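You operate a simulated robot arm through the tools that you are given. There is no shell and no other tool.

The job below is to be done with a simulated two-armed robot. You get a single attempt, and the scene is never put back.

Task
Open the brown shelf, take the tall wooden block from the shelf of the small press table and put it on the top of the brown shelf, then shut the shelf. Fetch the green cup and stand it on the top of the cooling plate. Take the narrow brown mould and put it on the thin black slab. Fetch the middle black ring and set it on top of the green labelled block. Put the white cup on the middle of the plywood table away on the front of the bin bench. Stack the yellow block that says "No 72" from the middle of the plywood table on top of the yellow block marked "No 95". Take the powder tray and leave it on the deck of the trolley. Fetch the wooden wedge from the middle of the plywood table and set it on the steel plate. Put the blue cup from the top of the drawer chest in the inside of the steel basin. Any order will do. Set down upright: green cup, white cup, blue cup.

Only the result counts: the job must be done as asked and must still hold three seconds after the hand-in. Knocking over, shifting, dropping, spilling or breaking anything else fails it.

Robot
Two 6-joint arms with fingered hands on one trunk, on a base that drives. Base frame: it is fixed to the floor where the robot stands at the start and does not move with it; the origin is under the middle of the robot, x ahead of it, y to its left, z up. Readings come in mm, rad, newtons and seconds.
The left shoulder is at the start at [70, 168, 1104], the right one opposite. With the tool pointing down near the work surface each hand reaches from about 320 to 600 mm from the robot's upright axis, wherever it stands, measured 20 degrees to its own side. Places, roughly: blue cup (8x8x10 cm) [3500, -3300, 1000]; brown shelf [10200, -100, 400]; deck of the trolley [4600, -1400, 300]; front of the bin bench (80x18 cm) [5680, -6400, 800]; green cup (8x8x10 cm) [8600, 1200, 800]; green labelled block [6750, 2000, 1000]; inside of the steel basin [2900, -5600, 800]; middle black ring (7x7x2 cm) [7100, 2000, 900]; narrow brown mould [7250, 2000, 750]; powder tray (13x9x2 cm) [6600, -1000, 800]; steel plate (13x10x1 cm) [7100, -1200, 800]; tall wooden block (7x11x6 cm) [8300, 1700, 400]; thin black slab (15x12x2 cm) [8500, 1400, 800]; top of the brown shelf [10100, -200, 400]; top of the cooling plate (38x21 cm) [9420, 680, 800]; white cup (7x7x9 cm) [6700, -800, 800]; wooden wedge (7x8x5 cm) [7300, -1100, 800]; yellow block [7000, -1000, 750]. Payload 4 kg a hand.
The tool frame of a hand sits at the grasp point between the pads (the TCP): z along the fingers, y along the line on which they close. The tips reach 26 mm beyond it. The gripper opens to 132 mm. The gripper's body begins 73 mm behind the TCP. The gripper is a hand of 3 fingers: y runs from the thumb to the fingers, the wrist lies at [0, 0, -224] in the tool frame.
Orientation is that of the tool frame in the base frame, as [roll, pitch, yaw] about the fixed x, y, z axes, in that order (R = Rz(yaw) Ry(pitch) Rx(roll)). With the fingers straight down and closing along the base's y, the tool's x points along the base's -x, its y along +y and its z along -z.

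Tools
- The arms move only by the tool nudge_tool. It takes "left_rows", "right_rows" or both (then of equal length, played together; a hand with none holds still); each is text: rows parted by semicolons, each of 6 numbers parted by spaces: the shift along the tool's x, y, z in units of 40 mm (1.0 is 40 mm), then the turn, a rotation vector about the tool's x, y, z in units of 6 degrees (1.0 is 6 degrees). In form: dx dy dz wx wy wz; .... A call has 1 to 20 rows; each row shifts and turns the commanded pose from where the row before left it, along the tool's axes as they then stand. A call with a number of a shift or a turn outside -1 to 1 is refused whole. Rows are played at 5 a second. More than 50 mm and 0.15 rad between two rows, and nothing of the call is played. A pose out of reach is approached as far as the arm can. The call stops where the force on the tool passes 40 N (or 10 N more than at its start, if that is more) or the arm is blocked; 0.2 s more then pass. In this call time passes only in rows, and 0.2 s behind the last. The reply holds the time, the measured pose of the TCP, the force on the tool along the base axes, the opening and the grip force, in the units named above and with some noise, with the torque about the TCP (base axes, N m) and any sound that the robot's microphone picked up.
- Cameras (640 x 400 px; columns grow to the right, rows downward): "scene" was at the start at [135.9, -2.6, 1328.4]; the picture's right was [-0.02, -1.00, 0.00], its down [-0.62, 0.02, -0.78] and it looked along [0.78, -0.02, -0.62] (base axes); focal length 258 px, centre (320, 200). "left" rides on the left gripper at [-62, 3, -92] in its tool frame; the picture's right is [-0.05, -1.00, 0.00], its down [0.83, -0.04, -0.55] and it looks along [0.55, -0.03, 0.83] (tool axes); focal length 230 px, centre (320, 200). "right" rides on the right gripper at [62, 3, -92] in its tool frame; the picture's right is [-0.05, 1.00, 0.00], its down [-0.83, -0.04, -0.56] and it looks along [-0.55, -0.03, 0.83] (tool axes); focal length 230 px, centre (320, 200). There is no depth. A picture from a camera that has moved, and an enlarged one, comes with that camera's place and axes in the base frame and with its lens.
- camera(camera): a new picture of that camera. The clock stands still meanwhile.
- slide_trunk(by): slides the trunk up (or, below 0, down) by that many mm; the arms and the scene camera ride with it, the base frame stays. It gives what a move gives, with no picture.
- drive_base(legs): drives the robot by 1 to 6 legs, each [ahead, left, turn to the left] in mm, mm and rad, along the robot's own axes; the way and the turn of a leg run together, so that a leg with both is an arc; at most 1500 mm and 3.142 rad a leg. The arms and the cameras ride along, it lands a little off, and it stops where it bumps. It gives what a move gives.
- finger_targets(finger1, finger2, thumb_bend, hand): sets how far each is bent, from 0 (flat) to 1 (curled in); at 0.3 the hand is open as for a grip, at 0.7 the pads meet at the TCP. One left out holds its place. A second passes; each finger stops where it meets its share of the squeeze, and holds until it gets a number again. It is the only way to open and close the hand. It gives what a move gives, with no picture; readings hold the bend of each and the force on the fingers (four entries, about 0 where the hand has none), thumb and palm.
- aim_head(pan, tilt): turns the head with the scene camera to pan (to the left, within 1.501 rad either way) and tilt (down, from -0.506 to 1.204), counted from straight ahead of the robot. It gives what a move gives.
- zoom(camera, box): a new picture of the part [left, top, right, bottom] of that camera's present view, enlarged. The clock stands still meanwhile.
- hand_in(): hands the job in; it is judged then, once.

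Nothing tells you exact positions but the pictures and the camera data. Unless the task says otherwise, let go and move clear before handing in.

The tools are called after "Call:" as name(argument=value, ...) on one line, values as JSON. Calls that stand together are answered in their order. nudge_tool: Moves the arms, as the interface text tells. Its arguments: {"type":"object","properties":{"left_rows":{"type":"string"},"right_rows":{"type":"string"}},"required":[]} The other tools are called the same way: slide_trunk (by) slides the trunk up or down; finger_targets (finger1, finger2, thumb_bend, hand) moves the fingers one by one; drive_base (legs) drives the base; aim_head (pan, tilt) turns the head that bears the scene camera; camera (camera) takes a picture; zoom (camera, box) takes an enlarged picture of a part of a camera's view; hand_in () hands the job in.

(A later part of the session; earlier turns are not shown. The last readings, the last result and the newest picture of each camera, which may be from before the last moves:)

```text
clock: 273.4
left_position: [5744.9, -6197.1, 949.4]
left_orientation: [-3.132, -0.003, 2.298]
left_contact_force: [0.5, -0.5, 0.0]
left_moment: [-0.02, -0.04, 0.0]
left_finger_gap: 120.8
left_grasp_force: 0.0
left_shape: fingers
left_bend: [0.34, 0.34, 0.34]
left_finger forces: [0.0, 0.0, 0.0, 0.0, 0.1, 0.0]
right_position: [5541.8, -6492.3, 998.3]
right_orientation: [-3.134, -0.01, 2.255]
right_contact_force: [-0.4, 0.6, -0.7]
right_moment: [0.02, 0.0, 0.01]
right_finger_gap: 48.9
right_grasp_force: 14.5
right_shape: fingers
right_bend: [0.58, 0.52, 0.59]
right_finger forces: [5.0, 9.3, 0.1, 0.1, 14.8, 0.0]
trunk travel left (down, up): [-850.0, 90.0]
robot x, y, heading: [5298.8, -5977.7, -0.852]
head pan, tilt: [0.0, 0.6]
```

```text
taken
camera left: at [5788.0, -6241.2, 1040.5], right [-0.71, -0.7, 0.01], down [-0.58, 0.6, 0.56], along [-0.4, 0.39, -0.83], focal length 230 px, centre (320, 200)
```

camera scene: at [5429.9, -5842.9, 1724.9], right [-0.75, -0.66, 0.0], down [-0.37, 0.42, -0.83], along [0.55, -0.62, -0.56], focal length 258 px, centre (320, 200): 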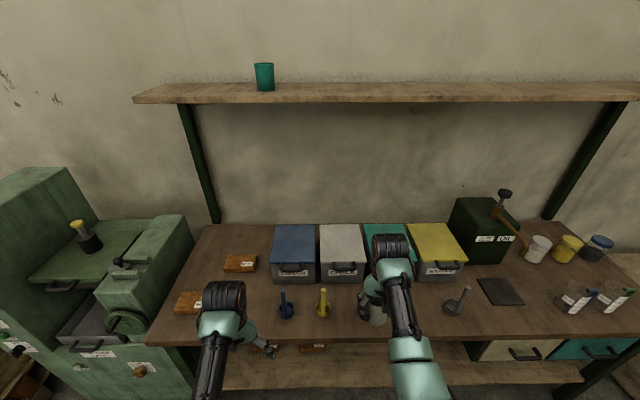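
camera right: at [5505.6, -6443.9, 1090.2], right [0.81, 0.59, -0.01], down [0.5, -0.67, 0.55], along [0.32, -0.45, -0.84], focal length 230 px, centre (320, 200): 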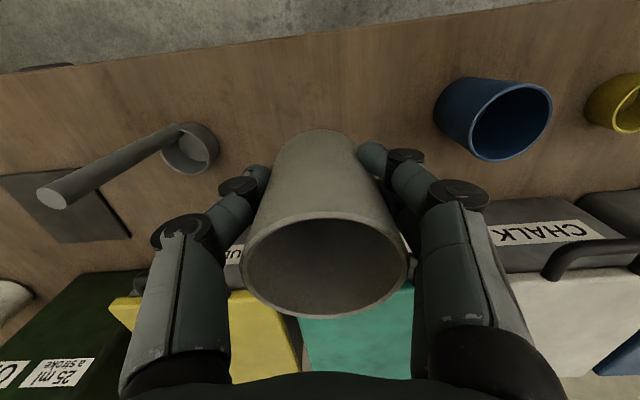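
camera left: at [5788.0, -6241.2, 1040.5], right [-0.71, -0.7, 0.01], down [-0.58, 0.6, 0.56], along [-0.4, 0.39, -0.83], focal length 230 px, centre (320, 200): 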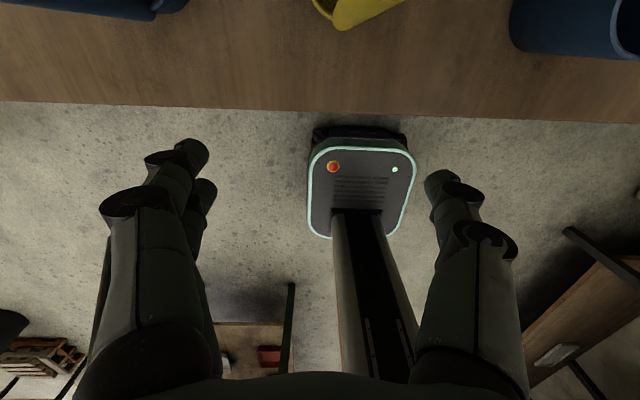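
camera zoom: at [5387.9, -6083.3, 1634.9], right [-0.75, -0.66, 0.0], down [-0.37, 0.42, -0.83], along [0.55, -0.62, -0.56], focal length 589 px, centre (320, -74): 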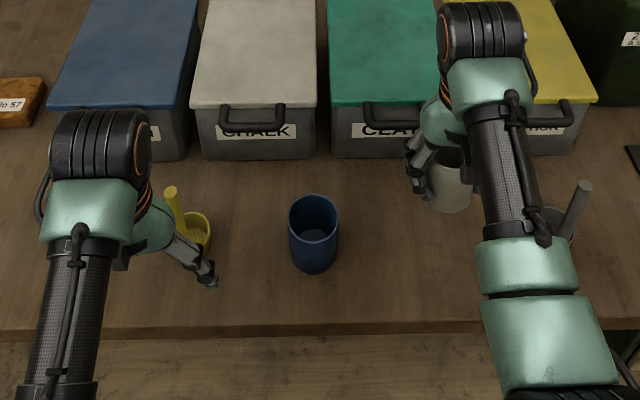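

The cup is mid-gap (153 mm to the blue cup, 163 mm to the scoop) but only 54 mm from the bench edge; the bins begin 139 mm ahead. I'll move 35 mm further in, then lower the right arm.

Call:
drive_base(legs=[[36, 0, 0]])

Call:
nudge_tool(right_rows="0 0 0.6 0 0 0; 0 0 0.6 0 0 0; 0 0 0.6 0 0 0; 0 0 0.6 0 0 0")

Call:
camera(camera="right")

Call:
zoom(camera="scene", box=[180, 240, 460, 400])

```text
clock: 274.3
left_position: [5763.4, -6219.0, 950.8]
left_orientation: [-3.133, 0.002, 2.299]
left_contact_force: [0.7, -0.7, 1.3]
left_moment: [-0.04, -0.01, -0.02]
left_finger_gap: 120.9
left_grasp_force: 0.0
left_shape: fingers
left_bend: [0.34, 0.34, 0.34]
left_finger forces: [0.1, 0.1, 0.0, 0.0, 0.0, 0.1]
right_position: [5560.0, -6514.2, 1002.5]
right_orientation: [-3.132, -0.006, 2.255]
right_contact_force: [-1.1, -0.7, 0.0]
right_moment: [-0.02, -0.03, 0.03]
right_finger_gap: 49.2
right_grasp_force: 14.4
right_shape: fingers
right_bend: [0.58, 0.52, 0.59]
right_finger forces: [5.0, 9.2, 0.0, 0.0, 14.9, 0.1]
trunk travel left (down, up): [-850.0, 90.0]
robot x, y, heading: [5321.8, -6003.9, -0.85]
head pan, tilt: [0.0, 0.6]
```

```text
clock: 275.3
left_position: [5767.2, -6224.4, 948.7]
left_orientation: [-3.133, -0.004, 2.294]
left_contact_force: [0.7, -0.5, 0.1]
left_moment: [-0.02, 0.0, 0.04]
left_finger_gap: 120.8
left_grasp_force: 0.0
left_shape: fingers
left_bend: [0.34, 0.34, 0.34]
left_finger forces: [0.0, 0.1, 0.0, 0.0, 0.1, 0.0]
right_position: [5563.0, -6518.2, 902.2]
right_orientation: [-3.132, -0.011, 2.256]
right_contact_force: [0.3, -0.5, -1.4]
right_moment: [-0.03, -0.01, 0.01]
right_finger_gap: 48.9
right_grasp_force: 14.2
right_shape: fingers
right_bend: [0.58, 0.52, 0.59]
right_finger forces: [5.0, 9.3, 0.0, 0.1, 14.8, 0.2]
trunk travel left (down, up): [-850.0, 90.0]
robot x, y, heading: [5318.8, -6004.8, -0.844]
head pan, tilt: [0.0, 0.6]
```

```text
taken
camera right: at [5527.3, -6468.7, 994.0], right [0.81, 0.59, -0.01], down [0.5, -0.67, 0.55], along [0.32, -0.44, -0.84], focal length 230 px, centre (320, 200)
```

right: 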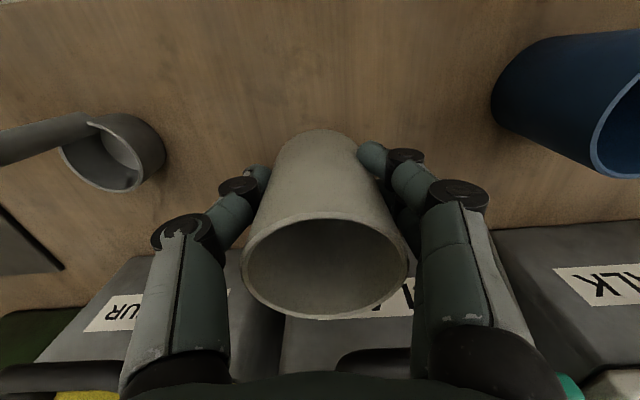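

```text
2.29 times, centred on (320, 320) of scene
camera zoom: at [5411.6, -6110.3, 1634.8], right [-0.75, -0.66, 0.0], down [-0.37, 0.42, -0.82], along [0.55, -0.62, -0.57], focal length 589 px, centre (320, -74)
```

zoom: 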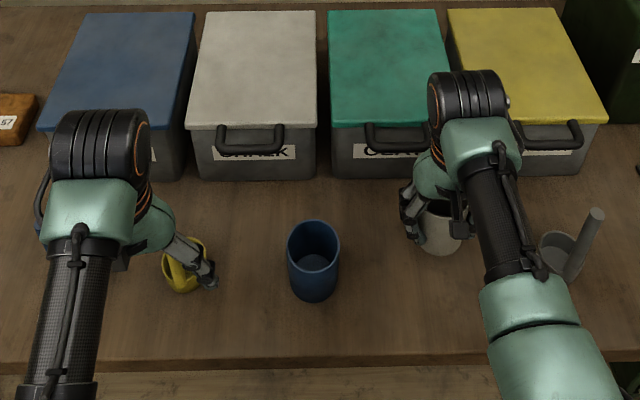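

Call:
nudge_tool(right_rows="0 0 0.4 0 0 0; 0 0 0.3 0 0 0; 0 0 0.1 0 0 0; 0 0 0.1 0 0 0")

Call:
nudge_tool(right_rows="0 0 0.08 0 0 0; 0 0 0.08 0 0 0")

Call:
camera(camera="right")

```text
clock: 276.3
left_position: [5767.6, -6223.2, 948.1]
left_orientation: [-3.131, -0.005, 2.296]
left_contact_force: [0.3, 0.7, 0.0]
left_moment: [-0.01, 0.0, -0.03]
left_finger_gap: 121.0
left_grasp_force: 0.1
left_shape: fingers
left_bend: [0.34, 0.34, 0.34]
left_finger forces: [0.1, 0.0, 0.1, 0.1, 0.0, 0.0]
right_position: [5563.4, -6519.6, 865.9]
right_orientation: [-3.133, -0.013, 2.255]
right_contact_force: [-0.1, 0.0, -0.7]
right_moment: [0.01, 0.04, 0.01]
right_finger_gap: 48.9
right_grasp_force: 14.0
right_shape: fingers
right_bend: [0.58, 0.52, 0.59]
right_finger forces: [5.1, 9.2, 0.0, 0.0, 14.7, 0.0]
trunk travel left (down, up): [-850.0, 90.0]
robot x, y, heading: [5318.7, -6005.6, -0.845]
head pan, tilt: [0.0, 0.6]
```

```text
clock: 276.9
left_position: [5768.4, -6223.8, 948.8]
left_orientation: [-3.133, -0.004, 2.298]
left_contact_force: [0.3, 0.5, -0.6]
left_moment: [0.01, 0.0, 0.02]
left_finger_gap: 121.2
left_grasp_force: 0.0
left_shape: fingers
left_bend: [0.34, 0.34, 0.34]
left_finger forces: [0.0, 0.1, 0.0, 0.0, 0.0, 0.0]
right_position: [5563.6, -6519.1, 859.1]
right_orientation: [-3.131, -0.013, 2.256]
right_contact_force: [-0.4, 0.1, -1.0]
right_moment: [0.01, 0.05, 0.0]
right_finger_gap: 49.1
right_grasp_force: 14.4
right_shape: fingers
right_bend: [0.58, 0.52, 0.59]
right_finger forces: [5.1, 9.2, 0.1, 0.0, 14.7, 0.0]
trunk travel left (down, up): [-850.0, 90.0]
robot x, y, heading: [5320.9, -6004.8, -0.848]
head pan, tilt: [0.0, 0.6]
```

```text
taken
camera right: at [5527.8, -6469.8, 950.9], right [0.81, 0.59, -0.01], down [0.5, -0.67, 0.55], along [0.32, -0.44, -0.84], focal length 230 px, centre (320, 200)
```

right: 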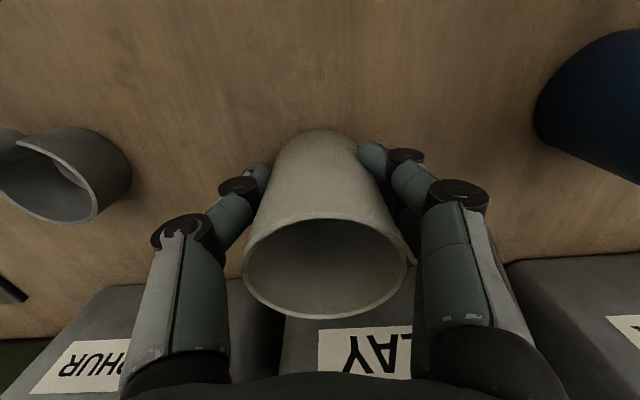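

Call:
nudge_tool(right_rows="0 0 0.07 0 0 0; 0 0 0.06 0 0 0")

Call:
nudge_tool(right_rows="0 0 0.06 0 0 0; 0 0 0.06 0 0 0")

```text
clock: 277.5
left_position: [5767.4, -6223.9, 947.9]
left_orientation: [-3.131, -0.004, 2.297]
left_contact_force: [-0.8, 0.3, -0.6]
left_moment: [0.05, -0.03, 0.0]
left_finger_gap: 121.1
left_grasp_force: 0.1
left_shape: fingers
left_bend: [0.34, 0.34, 0.34]
left_finger forces: [0.0, 0.0, 0.0, 0.1, 0.1, 0.0]
right_position: [5563.8, -6518.0, 854.5]
right_orientation: [-3.134, -0.01, 2.254]
right_contact_force: [-0.4, 0.1, -0.9]
right_moment: [-0.03, -0.06, -0.04]
right_finger_gap: 49.2
right_grasp_force: 15.2
right_shape: fingers
right_bend: [0.58, 0.52, 0.59]
right_finger forces: [5.3, 9.3, 0.1, 0.0, 14.8, 0.1]
trunk travel left (down, up): [-850.0, 90.0]
robot x, y, heading: [5318.2, -6005.3, -0.848]
head pan, tilt: [0.0, 0.6]
```

```text
clock: 278.1
left_position: [5767.4, -6222.2, 948.3]
left_orientation: [-3.132, -0.002, 2.297]
left_contact_force: [-0.6, 0.8, 0.6]
left_moment: [-0.01, 0.01, -0.02]
left_finger_gap: 121.0
left_grasp_force: 0.1
left_shape: fingers
left_bend: [0.34, 0.34, 0.34]
left_finger forces: [0.0, 0.0, 0.0, 0.1, 0.1, 0.1]
right_position: [5563.4, -6517.8, 851.9]
right_orientation: [-3.133, -0.006, 2.256]
right_contact_force: [-1.5, 0.7, 9.8]
right_moment: [0.1, -0.26, 0.05]
right_finger_gap: 49.1
right_grasp_force: 16.2
right_shape: fingers
right_bend: [0.59, 0.53, 0.59]
right_finger forces: [5.4, 10.4, 0.1, 0.0, 16.5, 0.0]
trunk travel left (down, up): [-850.0, 90.0]
robot x, y, heading: [5320.8, -6005.5, -0.846]
head pan, tilt: [0.0, 0.6]
```

Contact with the bench. Releasing gently.

Call:
nudge_tool(right_rows="0 0 0.04 0 0 0")

Call:
finger_targets(hand="right", finger1=0.46, finger2=0.46, thumb_bend=0.46)

Call:
finger_targets(hand="right", finger1=0.38, finger2=0.38, thumb_bend=0.38)

Call:
camera(camera="right")

```text
clock: 278.5
left_position: [5767.4, -6222.5, 948.8]
left_orientation: [-3.132, -0.002, 2.296]
left_contact_force: [-0.2, -0.9, 0.5]
left_moment: [0.04, -0.01, -0.01]
left_finger_gap: 121.1
left_grasp_force: 0.2
left_shape: fingers
left_bend: [0.34, 0.34, 0.34]
left_finger forces: [0.0, 0.0, 0.1, 0.0, 0.0, 0.0]
right_position: [5563.4, -6518.0, 851.1]
right_orientation: [-3.132, -0.004, 2.255]
right_contact_force: [-2.2, 0.8, 16.3]
right_moment: [0.05, -0.16, 0.01]
right_finger_gap: 48.5
right_grasp_force: 17.1
right_shape: fingers
right_bend: [0.6, 0.54, 0.59]
right_finger forces: [5.7, 10.4, 0.0, 0.1, 17.2, 0.0]
trunk travel left (down, up): [-850.0, 90.0]
robot x, y, heading: [5320.1, -6001.8, -0.85]
head pan, tilt: [0.0, 0.6]
```

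```text
clock: 279.5
left_position: [5767.8, -6222.6, 947.8]
left_orientation: [-3.132, -0.006, 2.297]
left_contact_force: [0.1, 0.8, -0.4]
left_moment: [-0.03, 0.01, 0.03]
left_finger_gap: 121.0
left_grasp_force: 0.0
left_shape: fingers
left_bend: [0.34, 0.34, 0.34]
left_finger forces: [0.0, 0.1, 0.0, 0.1, 0.0, 0.0]
right_position: [5563.1, -6519.2, 847.4]
right_orientation: [-3.133, -0.013, 2.256]
right_contact_force: [-0.4, 0.9, 0.0]
right_moment: [-0.02, 0.02, 0.02]
right_finger_gap: 80.5
right_grasp_force: 0.0
right_shape: fingers
right_bend: [0.46, 0.46, 0.46]
right_finger forces: [0.0, 0.1, 0.1, 0.1, 0.0, 0.0]
trunk travel left (down, up): [-850.0, 90.0]
robot x, y, heading: [5317.7, -6003.0, -0.849]
head pan, tilt: [0.0, 0.6]
```

```text
clock: 280.5
left_position: [5769.1, -6223.5, 948.0]
left_orientation: [-3.132, -0.004, 2.296]
left_contact_force: [0.0, 0.0, 0.1]
left_moment: [0.02, 0.0, 0.02]
left_finger_gap: 121.2
left_grasp_force: 0.1
left_shape: fingers
left_bend: [0.34, 0.34, 0.34]
left_finger forces: [0.0, 0.1, 0.0, 0.0, 0.0, 0.0]
right_position: [5562.5, -6519.1, 847.8]
right_orientation: [-3.133, -0.012, 2.255]
right_contact_force: [0.2, -0.2, 0.7]
right_moment: [0.0, -0.02, -0.04]
right_finger_gap: 107.5
right_grasp_force: 0.0
right_shape: fingers
right_bend: [0.38, 0.38, 0.38]
right_finger forces: [0.1, 0.0, 0.0, 0.0, 0.0, 0.0]
trunk travel left (down, up): [-850.0, 90.0]
robot x, y, heading: [5320.0, -6000.1, -0.847]
head pan, tilt: [0.0, 0.6]
```

```text
taken
camera right: at [5527.4, -6469.9, 940.0], right [0.81, 0.59, -0.01], down [0.5, -0.67, 0.55], along [0.32, -0.45, -0.84], focal length 230 px, centre (320, 200)
```

right: 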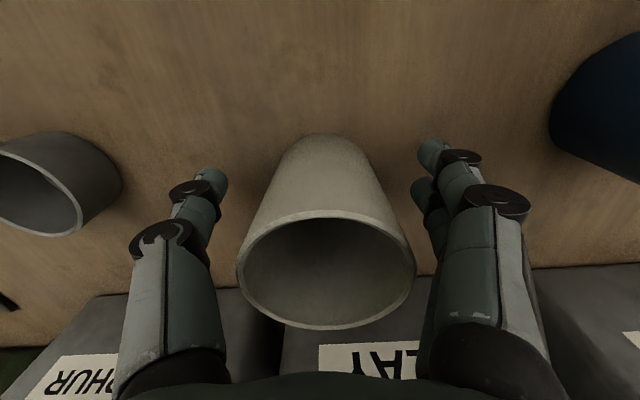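

Released upright. Raising the right arm straight up, then the trunk, and checking the cup.

Call:
nudge_tool(right_rows="0 0 -0.3 0 0 0; 0 0 -0.5 0 0 0; 0 0 -0.6 0 0 0; 0 0 -0.6 0 0 0; 0 0 -0.6 0 0 0; 0 0 -0.4 0 0 0")

Call:
slide_trunk(by=90)

Call:
zoom(camera="scene", box=[180, 240, 460, 400])

Call:
camera(camera="right")

```text
clock: 281.9
left_position: [5768.3, -6224.3, 948.7]
left_orientation: [-3.13, -0.004, 2.297]
left_contact_force: [0.5, 0.1, -0.1]
left_moment: [-0.02, 0.0, 0.06]
left_finger_gap: 121.0
left_grasp_force: 0.0
left_shape: fingers
left_bend: [0.34, 0.34, 0.34]
left_finger forces: [0.0, 0.1, 0.0, 0.0, 0.1, 0.0]
right_position: [5564.5, -6518.7, 969.0]
right_orientation: [-3.133, -0.012, 2.254]
right_contact_force: [0.0, -0.2, 0.8]
right_moment: [0.0, -0.03, -0.01]
right_finger_gap: 107.7
right_grasp_force: 0.0
right_shape: fingers
right_bend: [0.38, 0.38, 0.38]
right_finger forces: [0.0, 0.1, 0.1, 0.0, 0.1, 0.0]
trunk travel left (down, up): [-850.0, 90.0]
robot x, y, heading: [5322.0, -6002.8, -0.847]
head pan, tilt: [0.0, 0.6]
```

```text
clock: 283.1
left_position: [5767.6, -6224.6, 1038.7]
left_orientation: [-3.131, -0.003, 2.297]
left_contact_force: [0.3, 0.4, 0.2]
left_moment: [-0.01, 0.03, 0.01]
left_finger_gap: 120.9
left_grasp_force: 0.0
left_shape: fingers
left_bend: [0.34, 0.34, 0.34]
left_finger forces: [0.0, 0.0, 0.0, 0.1, 0.0, 0.1]
right_position: [5563.3, -6520.0, 1058.6]
right_orientation: [-3.133, -0.014, 2.256]
right_contact_force: [-0.5, -0.1, 0.6]
right_moment: [0.0, 0.01, -0.02]
right_finger_gap: 107.7
right_grasp_force: 0.0
right_shape: fingers
right_bend: [0.38, 0.38, 0.38]
right_finger forces: [0.1, 0.1, 0.1, 0.1, 0.0, 0.1]
trunk travel left (down, up): [-940.0, 0.0]
robot x, y, heading: [5319.2, -6006.9, -0.85]
head pan, tilt: [0.0, 0.6]
```

```text
2.29 times, centred on (320, 320) of scene
camera zoom: at [5411.5, -6109.8, 1724.8], right [-0.75, -0.66, 0.0], down [-0.37, 0.42, -0.82], along [0.55, -0.62, -0.57], focal length 589 px, centre (320, -74)
```

zoom: 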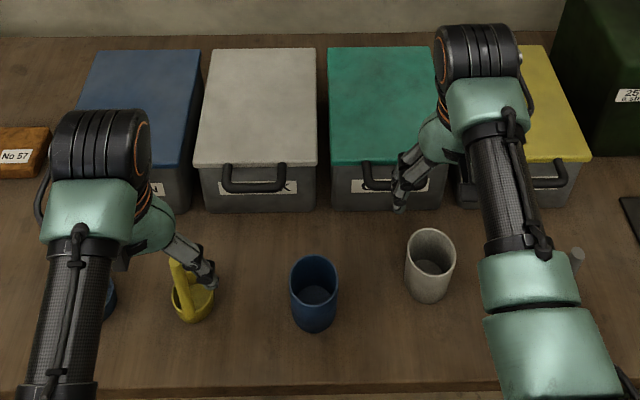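

```text
taken
camera right: at [5528.3, -6470.5, 1150.4], right [0.81, 0.59, -0.01], down [0.5, -0.67, 0.55], along [0.32, -0.45, -0.84], focal length 230 px, centre (320, 200)
```

right: 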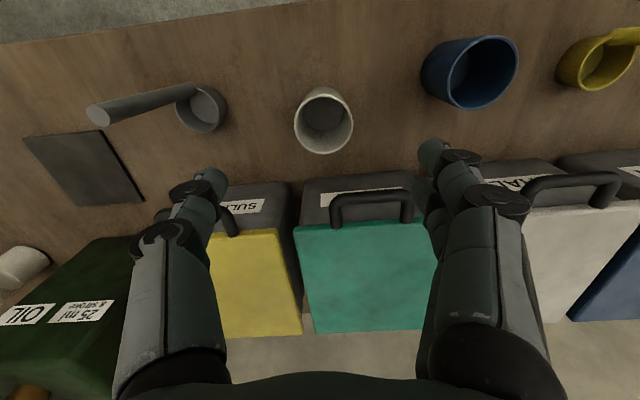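

The white cup stands on the front strip. Next the wedge, which I'll take from the far side of the plywood table: backing out, going past the brown table's end and up the east side.

Call:
drive_base(legs=[[-300, 0, 0], [-38, 1137, 0], [0, 0, 1.95]])

Call:
aim_head(pan=0, tilt=0.35)

Call:
camera(camera="scene")

```text
clock: 295.4
left_position: [5972.8, -4478.5, 1038.3]
left_orientation: [-3.131, -0.001, -2.011]
left_contact_force: [0.4, -0.1, -0.7]
left_moment: [0.02, 0.0, 0.0]
left_finger_gap: 121.0
left_grasp_force: 0.1
left_shape: fingers
left_bend: [0.34, 0.34, 0.34]
left_finger forces: [0.0, 0.0, 0.1, 0.1, 0.0, 0.0]
right_position: [6324.5, -4548.9, 1058.2]
right_orientation: [-3.134, -0.013, -2.049]
right_contact_force: [-0.4, 0.1, -0.7]
right_moment: [-0.01, 0.02, -0.03]
right_finger_gap: 107.7
right_grasp_force: 0.0
right_shape: fingers
right_bend: [0.38, 0.38, 0.38]
right_finger forces: [0.0, 0.0, 0.1, 0.0, 0.0, 0.0]
trunk travel left (down, up): [-940.0, 0.0]
robot x, y, heading: [5946.9, -4974.6, 1.134]
head pan, tilt: [0.0, 0.6]
```

```text
clock: 296.1
left_position: [5972.6, -4478.4, 1039.1]
left_orientation: [-3.13, -0.003, -2.011]
left_contact_force: [0.5, -0.4, 0.1]
left_moment: [-0.01, -0.03, -0.01]
left_finger_gap: 121.0
left_grasp_force: 0.1
left_shape: fingers
left_bend: [0.34, 0.34, 0.34]
left_finger forces: [0.0, 0.0, 0.1, 0.0, 0.1, 0.0]
right_position: [6323.8, -4549.1, 1058.6]
right_orientation: [-3.133, -0.012, -2.05]
right_contact_force: [0.1, 0.5, 0.3]
right_moment: [0.02, 0.02, -0.01]
right_finger_gap: 107.7
right_grasp_force: 0.0
right_shape: fingers
right_bend: [0.38, 0.38, 0.38]
right_finger forces: [0.1, 0.0, 0.1, 0.1, 0.0, 0.1]
trunk travel left (down, up): [-940.0, 0.0]
robot x, y, heading: [5949.1, -4974.3, 1.128]
head pan, tilt: [0.0, 0.351]
```

```text
taken
camera scene: at [6009.8, -4846.7, 1747.5], right [0.9, -0.43, 0.0], down [-0.15, -0.31, -0.94], along [0.4, 0.85, -0.34], focal length 258 px, centre (320, 200)
```

scene: 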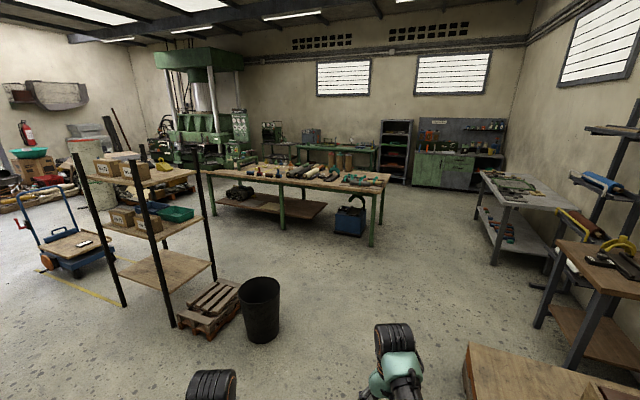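

The floor ahead is open: the plywood table's east end is near [7900..8500, -2400..-1900], a grey table stands further right. Driving in legs to that passage.

Call:
drive_base(legs=[[1067, -297, 0], [1067, -297, 0], [947, -713, 0]])

Call:
aim_head(pan=0.4, tilt=0.4)

Call:
camera(camera="scene")

Call:
aim_head(pan=-0.5, tilt=0.4)

Call:
camera(camera="scene")

```text
clock: 312.7
left_position: [8479.7, -2247.1, 1039.1]
left_orientation: [-3.132, -0.005, -2.026]
left_contact_force: [0.3, -0.1, -0.4]
left_moment: [-0.01, 0.0, 0.0]
left_finger_gap: 121.0
left_grasp_force: 0.0
left_shape: fingers
left_bend: [0.34, 0.34, 0.34]
left_finger forces: [0.1, 0.0, 0.1, 0.0, 0.1, 0.0]
right_position: [8830.3, -2321.8, 1058.5]
right_orientation: [-3.132, -0.012, -2.068]
right_contact_force: [0.5, -0.8, -0.5]
right_moment: [-0.01, 0.03, -0.01]
right_finger_gap: 107.7
right_grasp_force: 0.0
right_shape: fingers
right_bend: [0.38, 0.38, 0.38]
right_finger forces: [0.0, 0.0, 0.0, 0.0, 0.0, 0.0]
trunk travel left (down, up): [-940.0, 0.0]
robot x, y, heading: [8443.8, -2741.3, 1.114]
head pan, tilt: [0.0, 0.351]
```

```text
clock: 313.6
left_position: [8480.2, -2245.9, 1037.2]
left_orientation: [-3.132, -0.006, -2.026]
left_contact_force: [0.4, 0.6, 0.5]
left_moment: [-0.01, -0.03, 0.04]
left_finger_gap: 121.0
left_grasp_force: 0.1
left_shape: fingers
left_bend: [0.34, 0.34, 0.34]
left_finger forces: [0.0, 0.1, 0.1, 0.0, 0.0, 0.0]
right_position: [8831.4, -2322.9, 1059.5]
right_orientation: [-3.131, -0.012, -2.066]
right_contact_force: [0.4, 1.1, 0.5]
right_moment: [0.0, 0.02, -0.01]
right_finger_gap: 107.9
right_grasp_force: 0.0
right_shape: fingers
right_bend: [0.38, 0.38, 0.38]
right_finger forces: [0.0, 0.0, 0.1, 0.0, 0.0, 0.1]
trunk travel left (down, up): [-940.0, 0.0]
robot x, y, heading: [8452.2, -2745.9, 1.108]
head pan, tilt: [0.4, 0.4]
```

```text
taken
camera scene: at [8477.3, -2606.5, 1743.0], right [1.0, -0.06, 0.0], down [-0.02, -0.39, -0.92], along [0.05, 0.92, -0.39], focal length 258 px, centre (320, 200)
```

scene: 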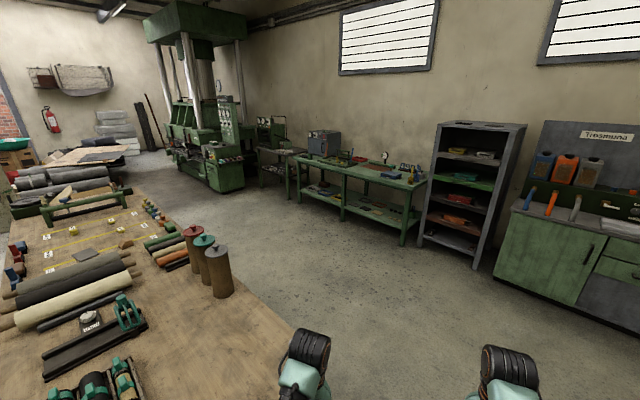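

```text
clock: 314.8
left_position: [8479.9, -2245.9, 1038.4]
left_orientation: [-3.131, -0.002, -2.023]
left_contact_force: [0.4, -0.6, 0.4]
left_moment: [-0.01, 0.02, 0.03]
left_finger_gap: 120.9
left_grasp_force: 0.0
left_shape: fingers
left_bend: [0.34, 0.34, 0.34]
left_finger forces: [0.1, 0.0, 0.0, 0.1, 0.0, 0.1]
right_position: [8831.4, -2322.1, 1058.6]
right_orientation: [-3.132, -0.013, -2.067]
right_contact_force: [0.2, 0.7, -0.4]
right_moment: [-0.01, 0.0, 0.01]
right_finger_gap: 107.7
right_grasp_force: 0.0
right_shape: fingers
right_bend: [0.38, 0.38, 0.38]
right_finger forces: [0.0, 0.0, 0.0, 0.1, 0.0, 0.1]
trunk travel left (down, up): [-940.0, 0.0]
robot x, y, heading: [8452.5, -2742.6, 1.118]
head pan, tilt: [-0.499, 0.4]
```

```text
taken
camera scene: at [8547.2, -2645.7, 1743.0], right [0.58, -0.82, 0.0], down [-0.32, -0.22, -0.92], along [0.75, 0.53, -0.39], focal length 258 px, centre (320, 200)
```

scene: 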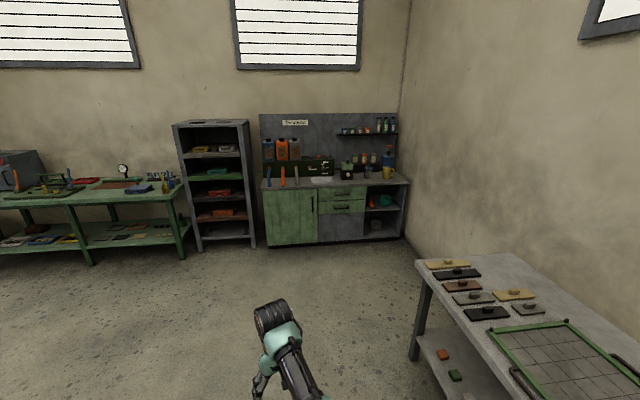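

I'm at the east end of the plywood table. Going round its corner to the far side and turning to face the table.

Call:
drive_base(legs=[[775, -233, 0], [874, 740, 0], [0, 0, 2.76]])

Call:
aim_head(pan=-0.3, tilt=0.5)

Call:
camera(camera="scene")

```text
clock: 330.9
left_position: [8516.7, -1515.9, 1038.8]
left_orientation: [-3.132, -0.003, 0.751]
left_contact_force: [0.1, 0.4, 0.0]
left_moment: [0.02, -0.02, 0.0]
left_finger_gap: 121.0
left_grasp_force: 0.1
left_shape: fingers
left_bend: [0.34, 0.34, 0.34]
left_finger forces: [0.1, 0.0, 0.0, 0.0, 0.0, 0.1]
right_position: [8215.2, -1318.9, 1058.6]
right_orientation: [-3.133, -0.011, 0.713]
right_contact_force: [0.2, -1.3, 0.1]
right_moment: [0.0, 0.01, -0.04]
right_finger_gap: 107.9
right_grasp_force: 0.0
right_shape: fingers
right_bend: [0.38, 0.38, 0.38]
right_finger forces: [0.1, 0.0, 0.0, 0.1, 0.0, 0.0]
trunk travel left (down, up): [-940.0, 0.0]
robot x, y, heading: [8721.9, -1061.9, -2.391]
head pan, tilt: [-0.499, 0.4]
```

```text
clock: 331.7
left_position: [8517.8, -1516.2, 1038.8]
left_orientation: [-3.131, -0.003, 0.751]
left_contact_force: [-0.5, -0.6, 0.4]
left_moment: [-0.01, -0.02, -0.02]
left_finger_gap: 121.0
left_grasp_force: 0.1
left_shape: fingers
left_bend: [0.34, 0.34, 0.34]
left_finger forces: [0.1, 0.0, 0.0, 0.0, 0.0, 0.0]
right_position: [8214.9, -1318.8, 1058.8]
right_orientation: [-3.133, -0.012, 0.709]
right_contact_force: [0.5, 0.2, -0.2]
right_moment: [-0.01, -0.01, 0.0]
right_finger_gap: 107.5
right_grasp_force: 0.0
right_shape: fingers
right_bend: [0.38, 0.38, 0.38]
right_finger forces: [0.1, 0.0, 0.0, 0.1, 0.0, 0.0]
trunk travel left (down, up): [-940.0, 0.0]
robot x, y, heading: [8720.3, -1063.7, -2.393]
head pan, tilt: [-0.3, 0.499]
```

```text
taken
camera scene: at [8604.1, -1135.9, 1733.9], right [-0.43, 0.9, 0.0], down [0.43, 0.21, -0.88], along [-0.79, -0.38, -0.48], focal length 258 px, centre (320, 200)
```

scene: 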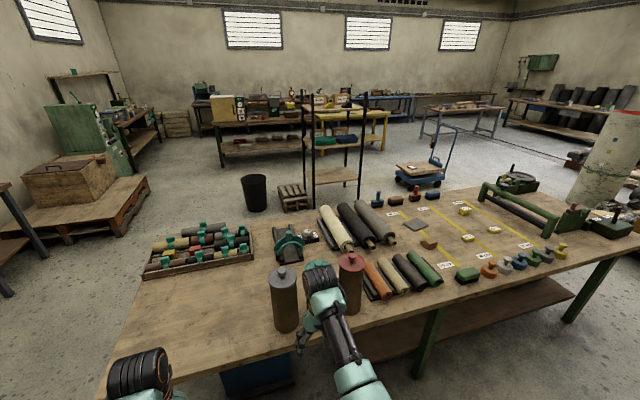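

I see the whole table from the far side: wedge, plate, rolls, brushes. Moving right along the edge so that the wedge is in front of the right hand, then closing in.

Call:
drive_base(legs=[[0, -803, 0], [430, 0, 0]])

Call:
aim_head(pan=-0.1, tilt=0.9)

Call:
camera(camera="scene")

Call:
camera(camera="right")

```text
clock: 338.2
left_position: [7651.1, -1205.3, 1038.7]
left_orientation: [-3.132, -0.002, 0.742]
left_contact_force: [0.4, 0.0, -0.9]
left_moment: [-0.03, 0.04, -0.01]
left_finger_gap: 121.0
left_grasp_force: 0.0
left_shape: fingers
left_bend: [0.34, 0.34, 0.34]
left_finger forces: [0.0, 0.0, 0.0, 0.0, 0.0, 0.1]
right_position: [7352.1, -1006.1, 1060.2]
right_orientation: [-3.136, -0.011, 0.699]
right_contact_force: [0.5, 0.2, -0.2]
right_moment: [-0.03, -0.01, 0.0]
right_finger_gap: 107.9
right_grasp_force: 0.1
right_shape: fingers
right_bend: [0.38, 0.38, 0.38]
right_finger forces: [0.0, 0.0, 0.0, 0.1, 0.0, 0.0]
trunk travel left (down, up): [-940.0, 0.0]
robot x, y, heading: [7861.0, -757.4, -2.401]
head pan, tilt: [-0.3, 0.499]
```

```text
clock: 339.1
left_position: [7649.1, -1207.4, 1038.1]
left_orientation: [-3.131, -0.004, 0.742]
left_contact_force: [-0.6, 0.9, -0.5]
left_moment: [-0.01, 0.0, -0.02]
left_finger_gap: 120.9
left_grasp_force: 0.0
left_shape: fingers
left_bend: [0.34, 0.34, 0.34]
left_finger forces: [0.1, 0.0, 0.1, 0.0, 0.1, 0.1]
right_position: [7351.4, -1008.6, 1059.2]
right_orientation: [-3.133, -0.011, 0.7]
right_contact_force: [0.3, -0.5, 0.2]
right_moment: [0.0, 0.02, -0.01]
right_finger_gap: 107.6
right_grasp_force: 0.1
right_shape: fingers
right_bend: [0.38, 0.38, 0.38]
right_finger forces: [0.1, 0.0, 0.0, 0.1, 0.0, 0.0]
trunk travel left (down, up): [-940.0, 0.0]
robot x, y, heading: [7862.1, -753.0, -2.404]
head pan, tilt: [-0.099, 0.901]
```

```text
taken
camera scene: at [7762.2, -836.1, 1700.0], right [-0.6, 0.8, 0.0], down [0.63, 0.47, -0.62], along [-0.5, -0.37, -0.78], focal length 258 px, centre (320, 200)
```

scene: 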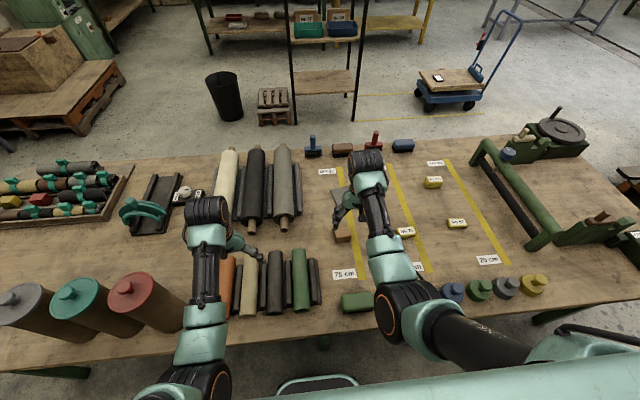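

```text
taken
camera right: at [7398.4, -972.9, 1150.2], right [0.6, -0.8, -0.01], down [-0.67, -0.51, 0.55], along [-0.44, -0.32, -0.84], focal length 230 px, centre (320, 200)
```

right: 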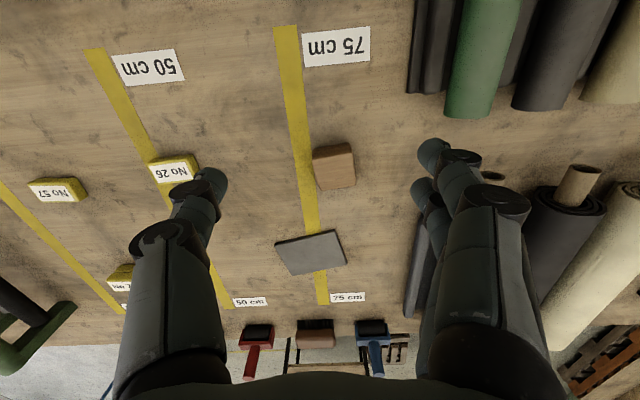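

Call:
zoom(camera="right", box=[250, 110, 410, 300])

Call:
zoom(camera="scene", box=[280, 160, 440, 300])

```text
2.11 times, centred on (330, 205) of right
camera zoom: at [7398.4, -972.9, 1150.2], right [0.6, -0.8, -0.01], down [-0.67, -0.51, 0.55], along [-0.44, -0.32, -0.84], focal length 484 px, centre (299, 190)
```

zoom: 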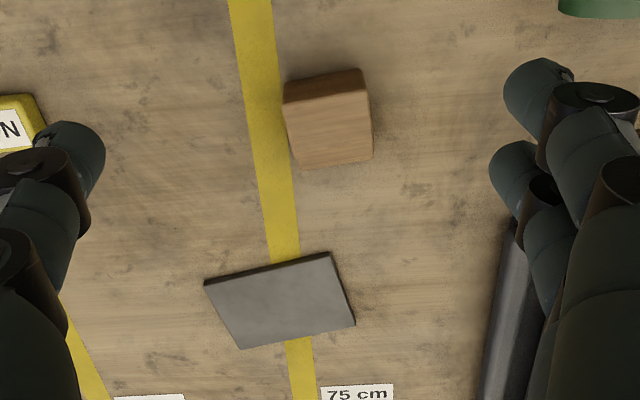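

```text
2.86 times, centred on (360, 230) of scene
camera zoom: at [7762.2, -836.1, 1700.0], right [-0.6, 0.8, 0.0], down [0.63, 0.47, -0.62], along [-0.5, -0.37, -0.78], focal length 736 px, centre (206, 114)
```

zoom: 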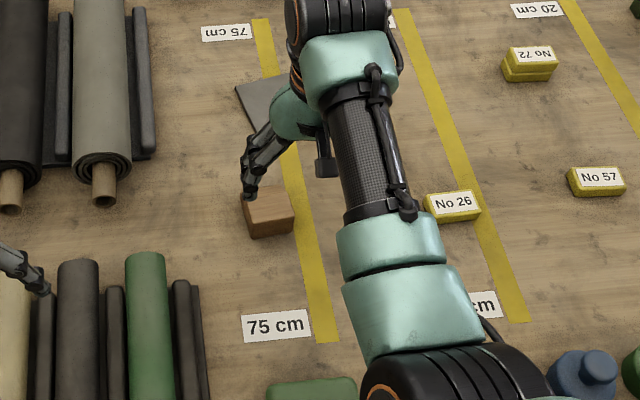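

Call:
drive_base(legs=[[80, 12, 0]])

Call:
slide_trunk(by=-120)

Call:
camera(camera="right")

Call:
camera(camera="left")

```text
clock: 340.1
left_position: [7604.0, -1264.7, 1041.1]
left_orientation: [-3.132, 0.002, 0.743]
left_contact_force: [0.4, 0.4, 0.4]
left_moment: [-0.04, 0.05, -0.05]
left_finger_gap: 121.0
left_grasp_force: 0.0
left_shape: fingers
left_bend: [0.34, 0.34, 0.34]
left_finger forces: [0.0, 0.0, 0.0, 0.1, 0.0, 0.0]
right_position: [7304.3, -1065.7, 1062.0]
right_orientation: [-3.134, -0.006, 0.699]
right_contact_force: [0.0, -0.4, -0.5]
right_moment: [-0.03, 0.04, -0.01]
right_finger_gap: 107.7
right_grasp_force: 0.1
right_shape: fingers
right_bend: [0.38, 0.38, 0.38]
right_finger forces: [0.1, 0.1, 0.0, 0.0, 0.0, 0.1]
trunk travel left (down, up): [-940.0, 0.0]
robot x, y, heading: [7808.3, -819.6, -2.401]
head pan, tilt: [-0.099, 0.901]
```

```text
clock: 341.6
left_position: [7598.5, -1269.7, 918.8]
left_orientation: [-3.132, -0.005, 0.742]
left_contact_force: [0.4, -0.8, 0.1]
left_moment: [-0.01, 0.0, 0.02]
left_finger_gap: 121.1
left_grasp_force: 0.0
left_shape: fingers
left_bend: [0.34, 0.34, 0.34]
left_finger forces: [0.0, 0.0, 0.0, 0.0, 0.1, 0.0]
right_position: [7299.4, -1070.6, 938.5]
right_orientation: [-3.134, -0.012, 0.699]
right_contact_force: [-0.7, 0.0, -0.7]
right_moment: [-0.01, 0.01, -0.01]
right_finger_gap: 107.7
right_grasp_force: 0.0
right_shape: fingers
right_bend: [0.38, 0.38, 0.38]
right_finger forces: [0.0, 0.1, 0.0, 0.1, 0.0, 0.0]
trunk travel left (down, up): [-820.0, 120.0]
robot x, y, heading: [7810.4, -817.9, -2.401]
head pan, tilt: [-0.099, 0.901]
```

```text
taken
camera right: at [7347.8, -1035.1, 1030.2], right [0.6, -0.8, -0.01], down [-0.67, -0.51, 0.55], along [-0.44, -0.32, -0.84], focal length 230 px, centre (320, 200)
```

right: 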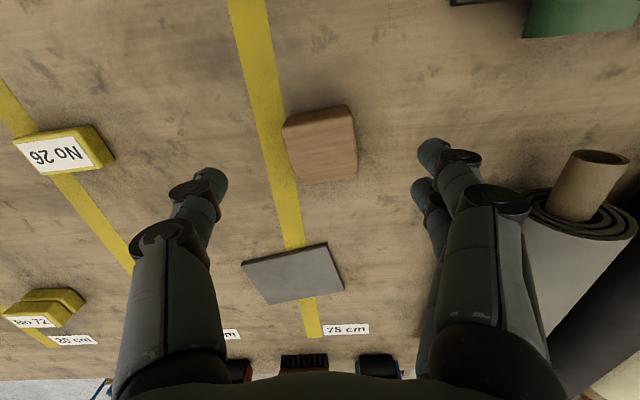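

```text
taken
camera left: at [7555.3, -1315.5, 1009.8], right [-0.71, 0.7, 0.01], down [0.59, 0.59, 0.56], along [0.39, 0.41, -0.83], focal length 230 px, centre (320, 200)
```

left: 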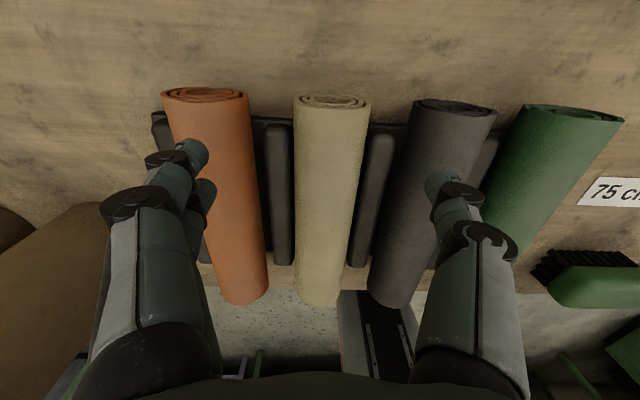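

The left hand hovers over the small rolls, so I'll fold it up out of the way, and take a closer look at the wedge.

Call:
nudge_tool(left_rows="-0.585 0 -0.03 0 -1 0; -0.585 0 -0.03 0 -1 0; -0.585 0 -0.03 0 -1 0; -0.585 0 -0.03 0 -1 0; -0.585 0 -0.03 0 -1 0; -0.585 0 -0.03 0 -1 0; -0.585 0 -0.03 0 -1 0; -0.585 0 -0.03 0 -1 0; -0.585 0 -0.03 0 -1 0; -0.585 0 -0.03 0 -1 0; -0.585 0 -0.03 0 -1 0; -0.585 0 -0.03 0 -1 0; -0.585 0 -0.03 0 -1 0; -0.585 0 -0.03 0 -1 0")

Call:
zoom(camera="right", box=[230, 80, 410, 200])

Call:
zoom(camera="scene", box=[260, 160, 420, 280])

```text
clock: 344.6
left_position: [7436.3, -1420.7, 1116.7]
left_orientation: [-3.046, 1.461, 0.836]
left_contact_force: [0.0, -1.0, 0.1]
left_moment: [0.01, 0.05, 0.0]
left_finger_gap: 120.9
left_grasp_force: 0.0
left_shape: fingers
left_bend: [0.34, 0.34, 0.34]
left_finger forces: [0.0, 0.0, 0.1, 0.0, 0.0, 0.0]
right_position: [7299.8, -1069.2, 938.3]
right_orientation: [-3.133, -0.013, 0.699]
right_contact_force: [0.4, -0.1, 0.3]
right_moment: [-0.02, 0.0, 0.01]
right_finger_gap: 107.8
right_grasp_force: 0.0
right_shape: fingers
right_bend: [0.38, 0.38, 0.38]
right_finger forces: [0.0, 0.0, 0.1, 0.0, 0.0, 0.1]
trunk travel left (down, up): [-820.0, 120.0]
robot x, y, heading: [7811.4, -821.7, -2.403]
head pan, tilt: [-0.099, 0.901]
```

```text
3.33 times, centred on (320, 140) of right
camera zoom: at [7348.1, -1034.8, 1030.4], right [0.6, -0.8, -0.01], down [-0.67, -0.51, 0.55], along [-0.44, -0.32, -0.84], focal length 767 px, centre (320, 400)
```

zoom: 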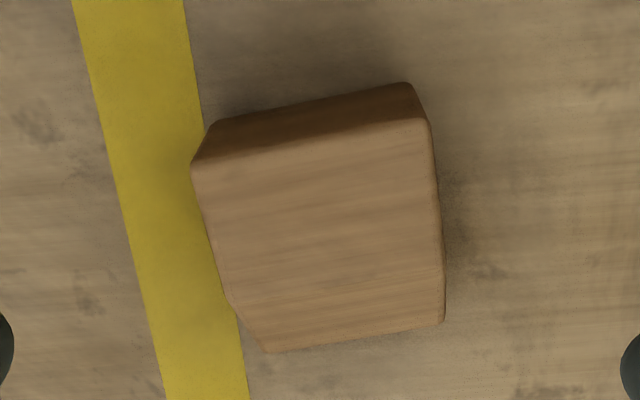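

```text
3.33 times, centred on (340, 220) of scene
camera zoom: at [7712.1, -897.8, 1580.0], right [-0.6, 0.8, 0.0], down [0.63, 0.47, -0.62], along [-0.5, -0.37, -0.78], focal length 858 px, centre (253, 133)
```

zoom: 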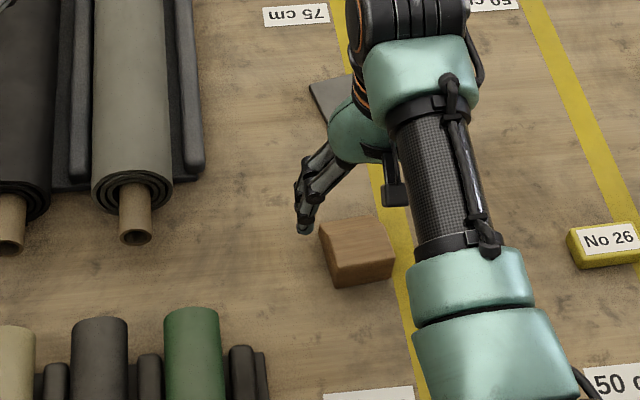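

The wedge's slope faces forward, so its two side faces suit my present closing direction; it is turned ~8°. Aligning, then descending.

Call:
nudge_tool(right_rows="-0.28 0.03 0 0 0 -0.64; -0.27 0.03 0 0 0 -0.64")

Call:
slide_trunk(by=-55)

Call:
camera(camera="right")

```text
clock: 345.2
left_position: [7436.0, -1421.8, 1116.8]
left_orientation: [-3.045, 1.462, 0.837]
left_contact_force: [-0.2, -0.4, -0.4]
left_moment: [0.02, -0.02, -0.04]
left_finger_gap: 120.8
left_grasp_force: 0.0
left_shape: fingers
left_bend: [0.34, 0.34, 0.34]
left_finger forces: [0.0, 0.0, 0.0, 0.0, 0.0, 0.1]
right_position: [7284.0, -1086.8, 939.8]
right_orientation: [-3.135, -0.015, 0.835]
right_contact_force: [0.3, 0.4, 0.7]
right_moment: [0.01, 0.02, 0.02]
right_finger_gap: 108.0
right_grasp_force: 0.0
right_shape: fingers
right_bend: [0.38, 0.38, 0.38]
right_finger forces: [0.0, 0.0, 0.0, 0.0, 0.1, 0.1]
trunk travel left (down, up): [-820.0, 120.0]
robot x, y, heading: [7811.7, -820.3, -2.403]
head pan, tilt: [-0.099, 0.901]
```

```text
clock: 346.2
left_position: [7437.1, -1420.2, 1062.1]
left_orientation: [-3.044, 1.46, 0.836]
left_contact_force: [0.3, -0.2, 0.8]
left_moment: [0.02, -0.03, 0.01]
left_finger_gap: 121.0
left_grasp_force: 0.1
left_shape: fingers
left_bend: [0.34, 0.34, 0.34]
left_finger forces: [0.1, 0.0, 0.0, 0.0, 0.0, 0.0]
right_position: [7285.2, -1086.5, 884.1]
right_orientation: [-3.134, -0.011, 0.834]
right_contact_force: [-0.3, -0.1, -0.2]
right_moment: [-0.01, -0.02, -0.03]
right_finger_gap: 107.7
right_grasp_force: 0.1
right_shape: fingers
right_bend: [0.38, 0.38, 0.38]
right_finger forces: [0.0, 0.1, 0.0, 0.1, 0.1, 0.0]
trunk travel left (down, up): [-765.0, 175.0]
robot x, y, heading: [7806.8, -820.7, -2.406]
head pan, tilt: [-0.099, 0.901]
```

```text
taken
camera right: at [7327.3, -1044.7, 975.4], right [0.7, -0.71, -0.01], down [-0.59, -0.59, 0.54], along [-0.39, -0.38, -0.84], focal length 230 px, centre (320, 200)
```

right: 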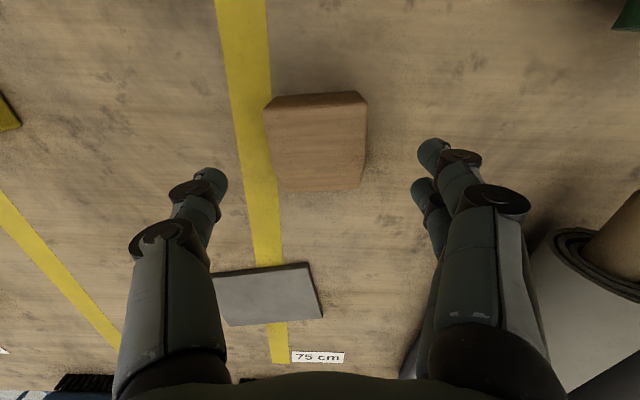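

Call:
slide_trunk(by=-45)

Call:
finger_targets(hand="right", finger1=0.5, finger2=0.5, thumb_bend=0.5)

Call:
camera(camera="right")

```text
clock: 347.1
left_position: [7436.2, -1421.4, 1017.7]
left_orientation: [-3.045, 1.461, 0.837]
left_contact_force: [0.0, -0.1, 0.0]
left_moment: [0.03, -0.04, 0.02]
left_finger_gap: 120.9
left_grasp_force: 0.1
left_shape: fingers
left_bend: [0.34, 0.34, 0.34]
left_finger forces: [0.0, 0.0, 0.0, 0.0, 0.0, 0.0]
right_position: [7284.8, -1086.7, 838.3]
right_orientation: [-3.135, -0.013, 0.835]
right_contact_force: [-0.5, -0.5, -1.5]
right_moment: [-0.01, 0.0, 0.0]
right_finger_gap: 107.7
right_grasp_force: 0.1
right_shape: fingers
right_bend: [0.38, 0.38, 0.38]
right_finger forces: [0.0, 0.0, 0.0, 0.0, 0.0, 0.0]
trunk travel left (down, up): [-720.0, 220.0]
robot x, y, heading: [7810.7, -816.1, -2.408]
head pan, tilt: [-0.099, 0.901]
```

```text
clock: 348.1
left_position: [7434.8, -1419.2, 1017.0]
left_orientation: [-3.046, 1.461, 0.838]
left_contact_force: [-0.3, 0.4, -0.9]
left_moment: [0.02, 0.0, 0.01]
left_finger_gap: 121.0
left_grasp_force: 0.1
left_shape: fingers
left_bend: [0.34, 0.34, 0.34]
left_finger forces: [0.1, 0.0, 0.0, 0.0, 0.0, 0.0]
right_position: [7284.3, -1086.8, 838.7]
right_orientation: [-3.135, -0.013, 0.833]
right_contact_force: [-0.2, 0.2, 0.4]
right_moment: [-0.01, 0.0, 0.01]
right_finger_gap: 68.6
right_grasp_force: 0.0
right_shape: fingers
right_bend: [0.5, 0.5, 0.5]
right_finger forces: [0.0, 0.1, 0.1, 0.0, 0.0, 0.1]
trunk travel left (down, up): [-720.0, 220.0]
robot x, y, heading: [7808.1, -817.8, -2.404]
head pan, tilt: [-0.099, 0.901]
```

```text
taken
camera right: at [7327.2, -1044.8, 930.3], right [0.7, -0.71, -0.01], down [-0.59, -0.59, 0.54], along [-0.39, -0.38, -0.84], focal length 230 px, centre (320, 200)
```

right: 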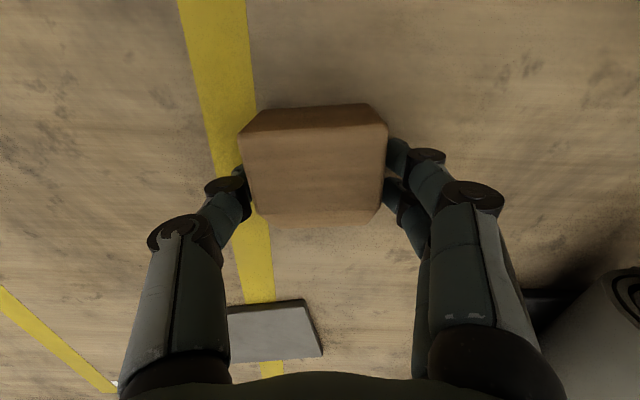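

Call:
finger_targets(hand="right", finger1=0.64, finger2=0.64, thumb_bend=0.64)

Call:
slide_trunk(by=30)

Call:
camera(camera="right")

```text
clock: 349.1
left_position: [7436.1, -1421.4, 1017.1]
left_orientation: [-3.047, 1.462, 0.837]
left_contact_force: [-1.0, 0.0, 0.4]
left_moment: [-0.02, 0.02, -0.01]
left_finger_gap: 121.1
left_grasp_force: 0.1
left_shape: fingers
left_bend: [0.34, 0.34, 0.34]
left_finger forces: [0.1, 0.0, 0.0, 0.0, 0.0, 0.1]
right_position: [7283.9, -1086.5, 838.8]
right_orientation: [-3.134, -0.013, 0.835]
right_contact_force: [0.0, 0.3, 0.2]
right_moment: [-0.04, 0.01, 0.01]
right_finger_gap: 57.6
right_grasp_force: 15.0
right_shape: fingers
right_bend: [0.54, 0.54, 0.57]
right_finger forces: [7.3, 7.5, 0.0, 0.0, 14.9, 0.0]
trunk travel left (down, up): [-720.0, 220.0]
robot x, y, heading: [7809.1, -818.0, -2.403]
head pan, tilt: [-0.099, 0.901]
```

```text
clock: 349.8
left_position: [7435.7, -1422.2, 1047.3]
left_orientation: [-3.045, 1.461, 0.837]
left_contact_force: [0.0, 0.5, -0.9]
left_moment: [-0.03, 0.02, -0.02]
left_finger_gap: 121.3
left_grasp_force: 0.0
left_shape: fingers
left_bend: [0.34, 0.34, 0.34]
left_finger forces: [0.0, 0.0, 0.0, 0.0, 0.0, 0.0]
right_position: [7284.0, -1087.0, 867.6]
right_orientation: [-3.136, -0.015, 0.834]
right_contact_force: [-0.4, 0.4, -1.5]
right_moment: [-0.03, 0.01, 0.01]
right_finger_gap: 57.4
right_grasp_force: 15.0
right_shape: fingers
right_bend: [0.54, 0.54, 0.57]
right_finger forces: [7.4, 7.5, 0.1, 0.1, 14.9, 0.0]
trunk travel left (down, up): [-750.0, 190.0]
robot x, y, heading: [7813.0, -818.9, -2.403]
head pan, tilt: [-0.099, 0.901]
```

```text
taken
camera right: at [7326.9, -1045.1, 960.1], right [0.7, -0.71, -0.01], down [-0.59, -0.59, 0.54], along [-0.39, -0.38, -0.84], focal length 230 px, centre (320, 200)
```

right: 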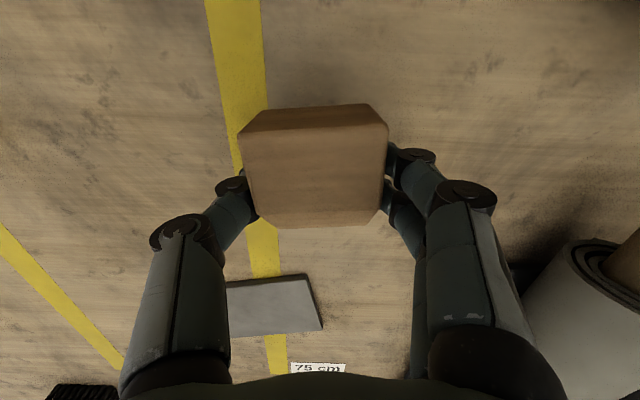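

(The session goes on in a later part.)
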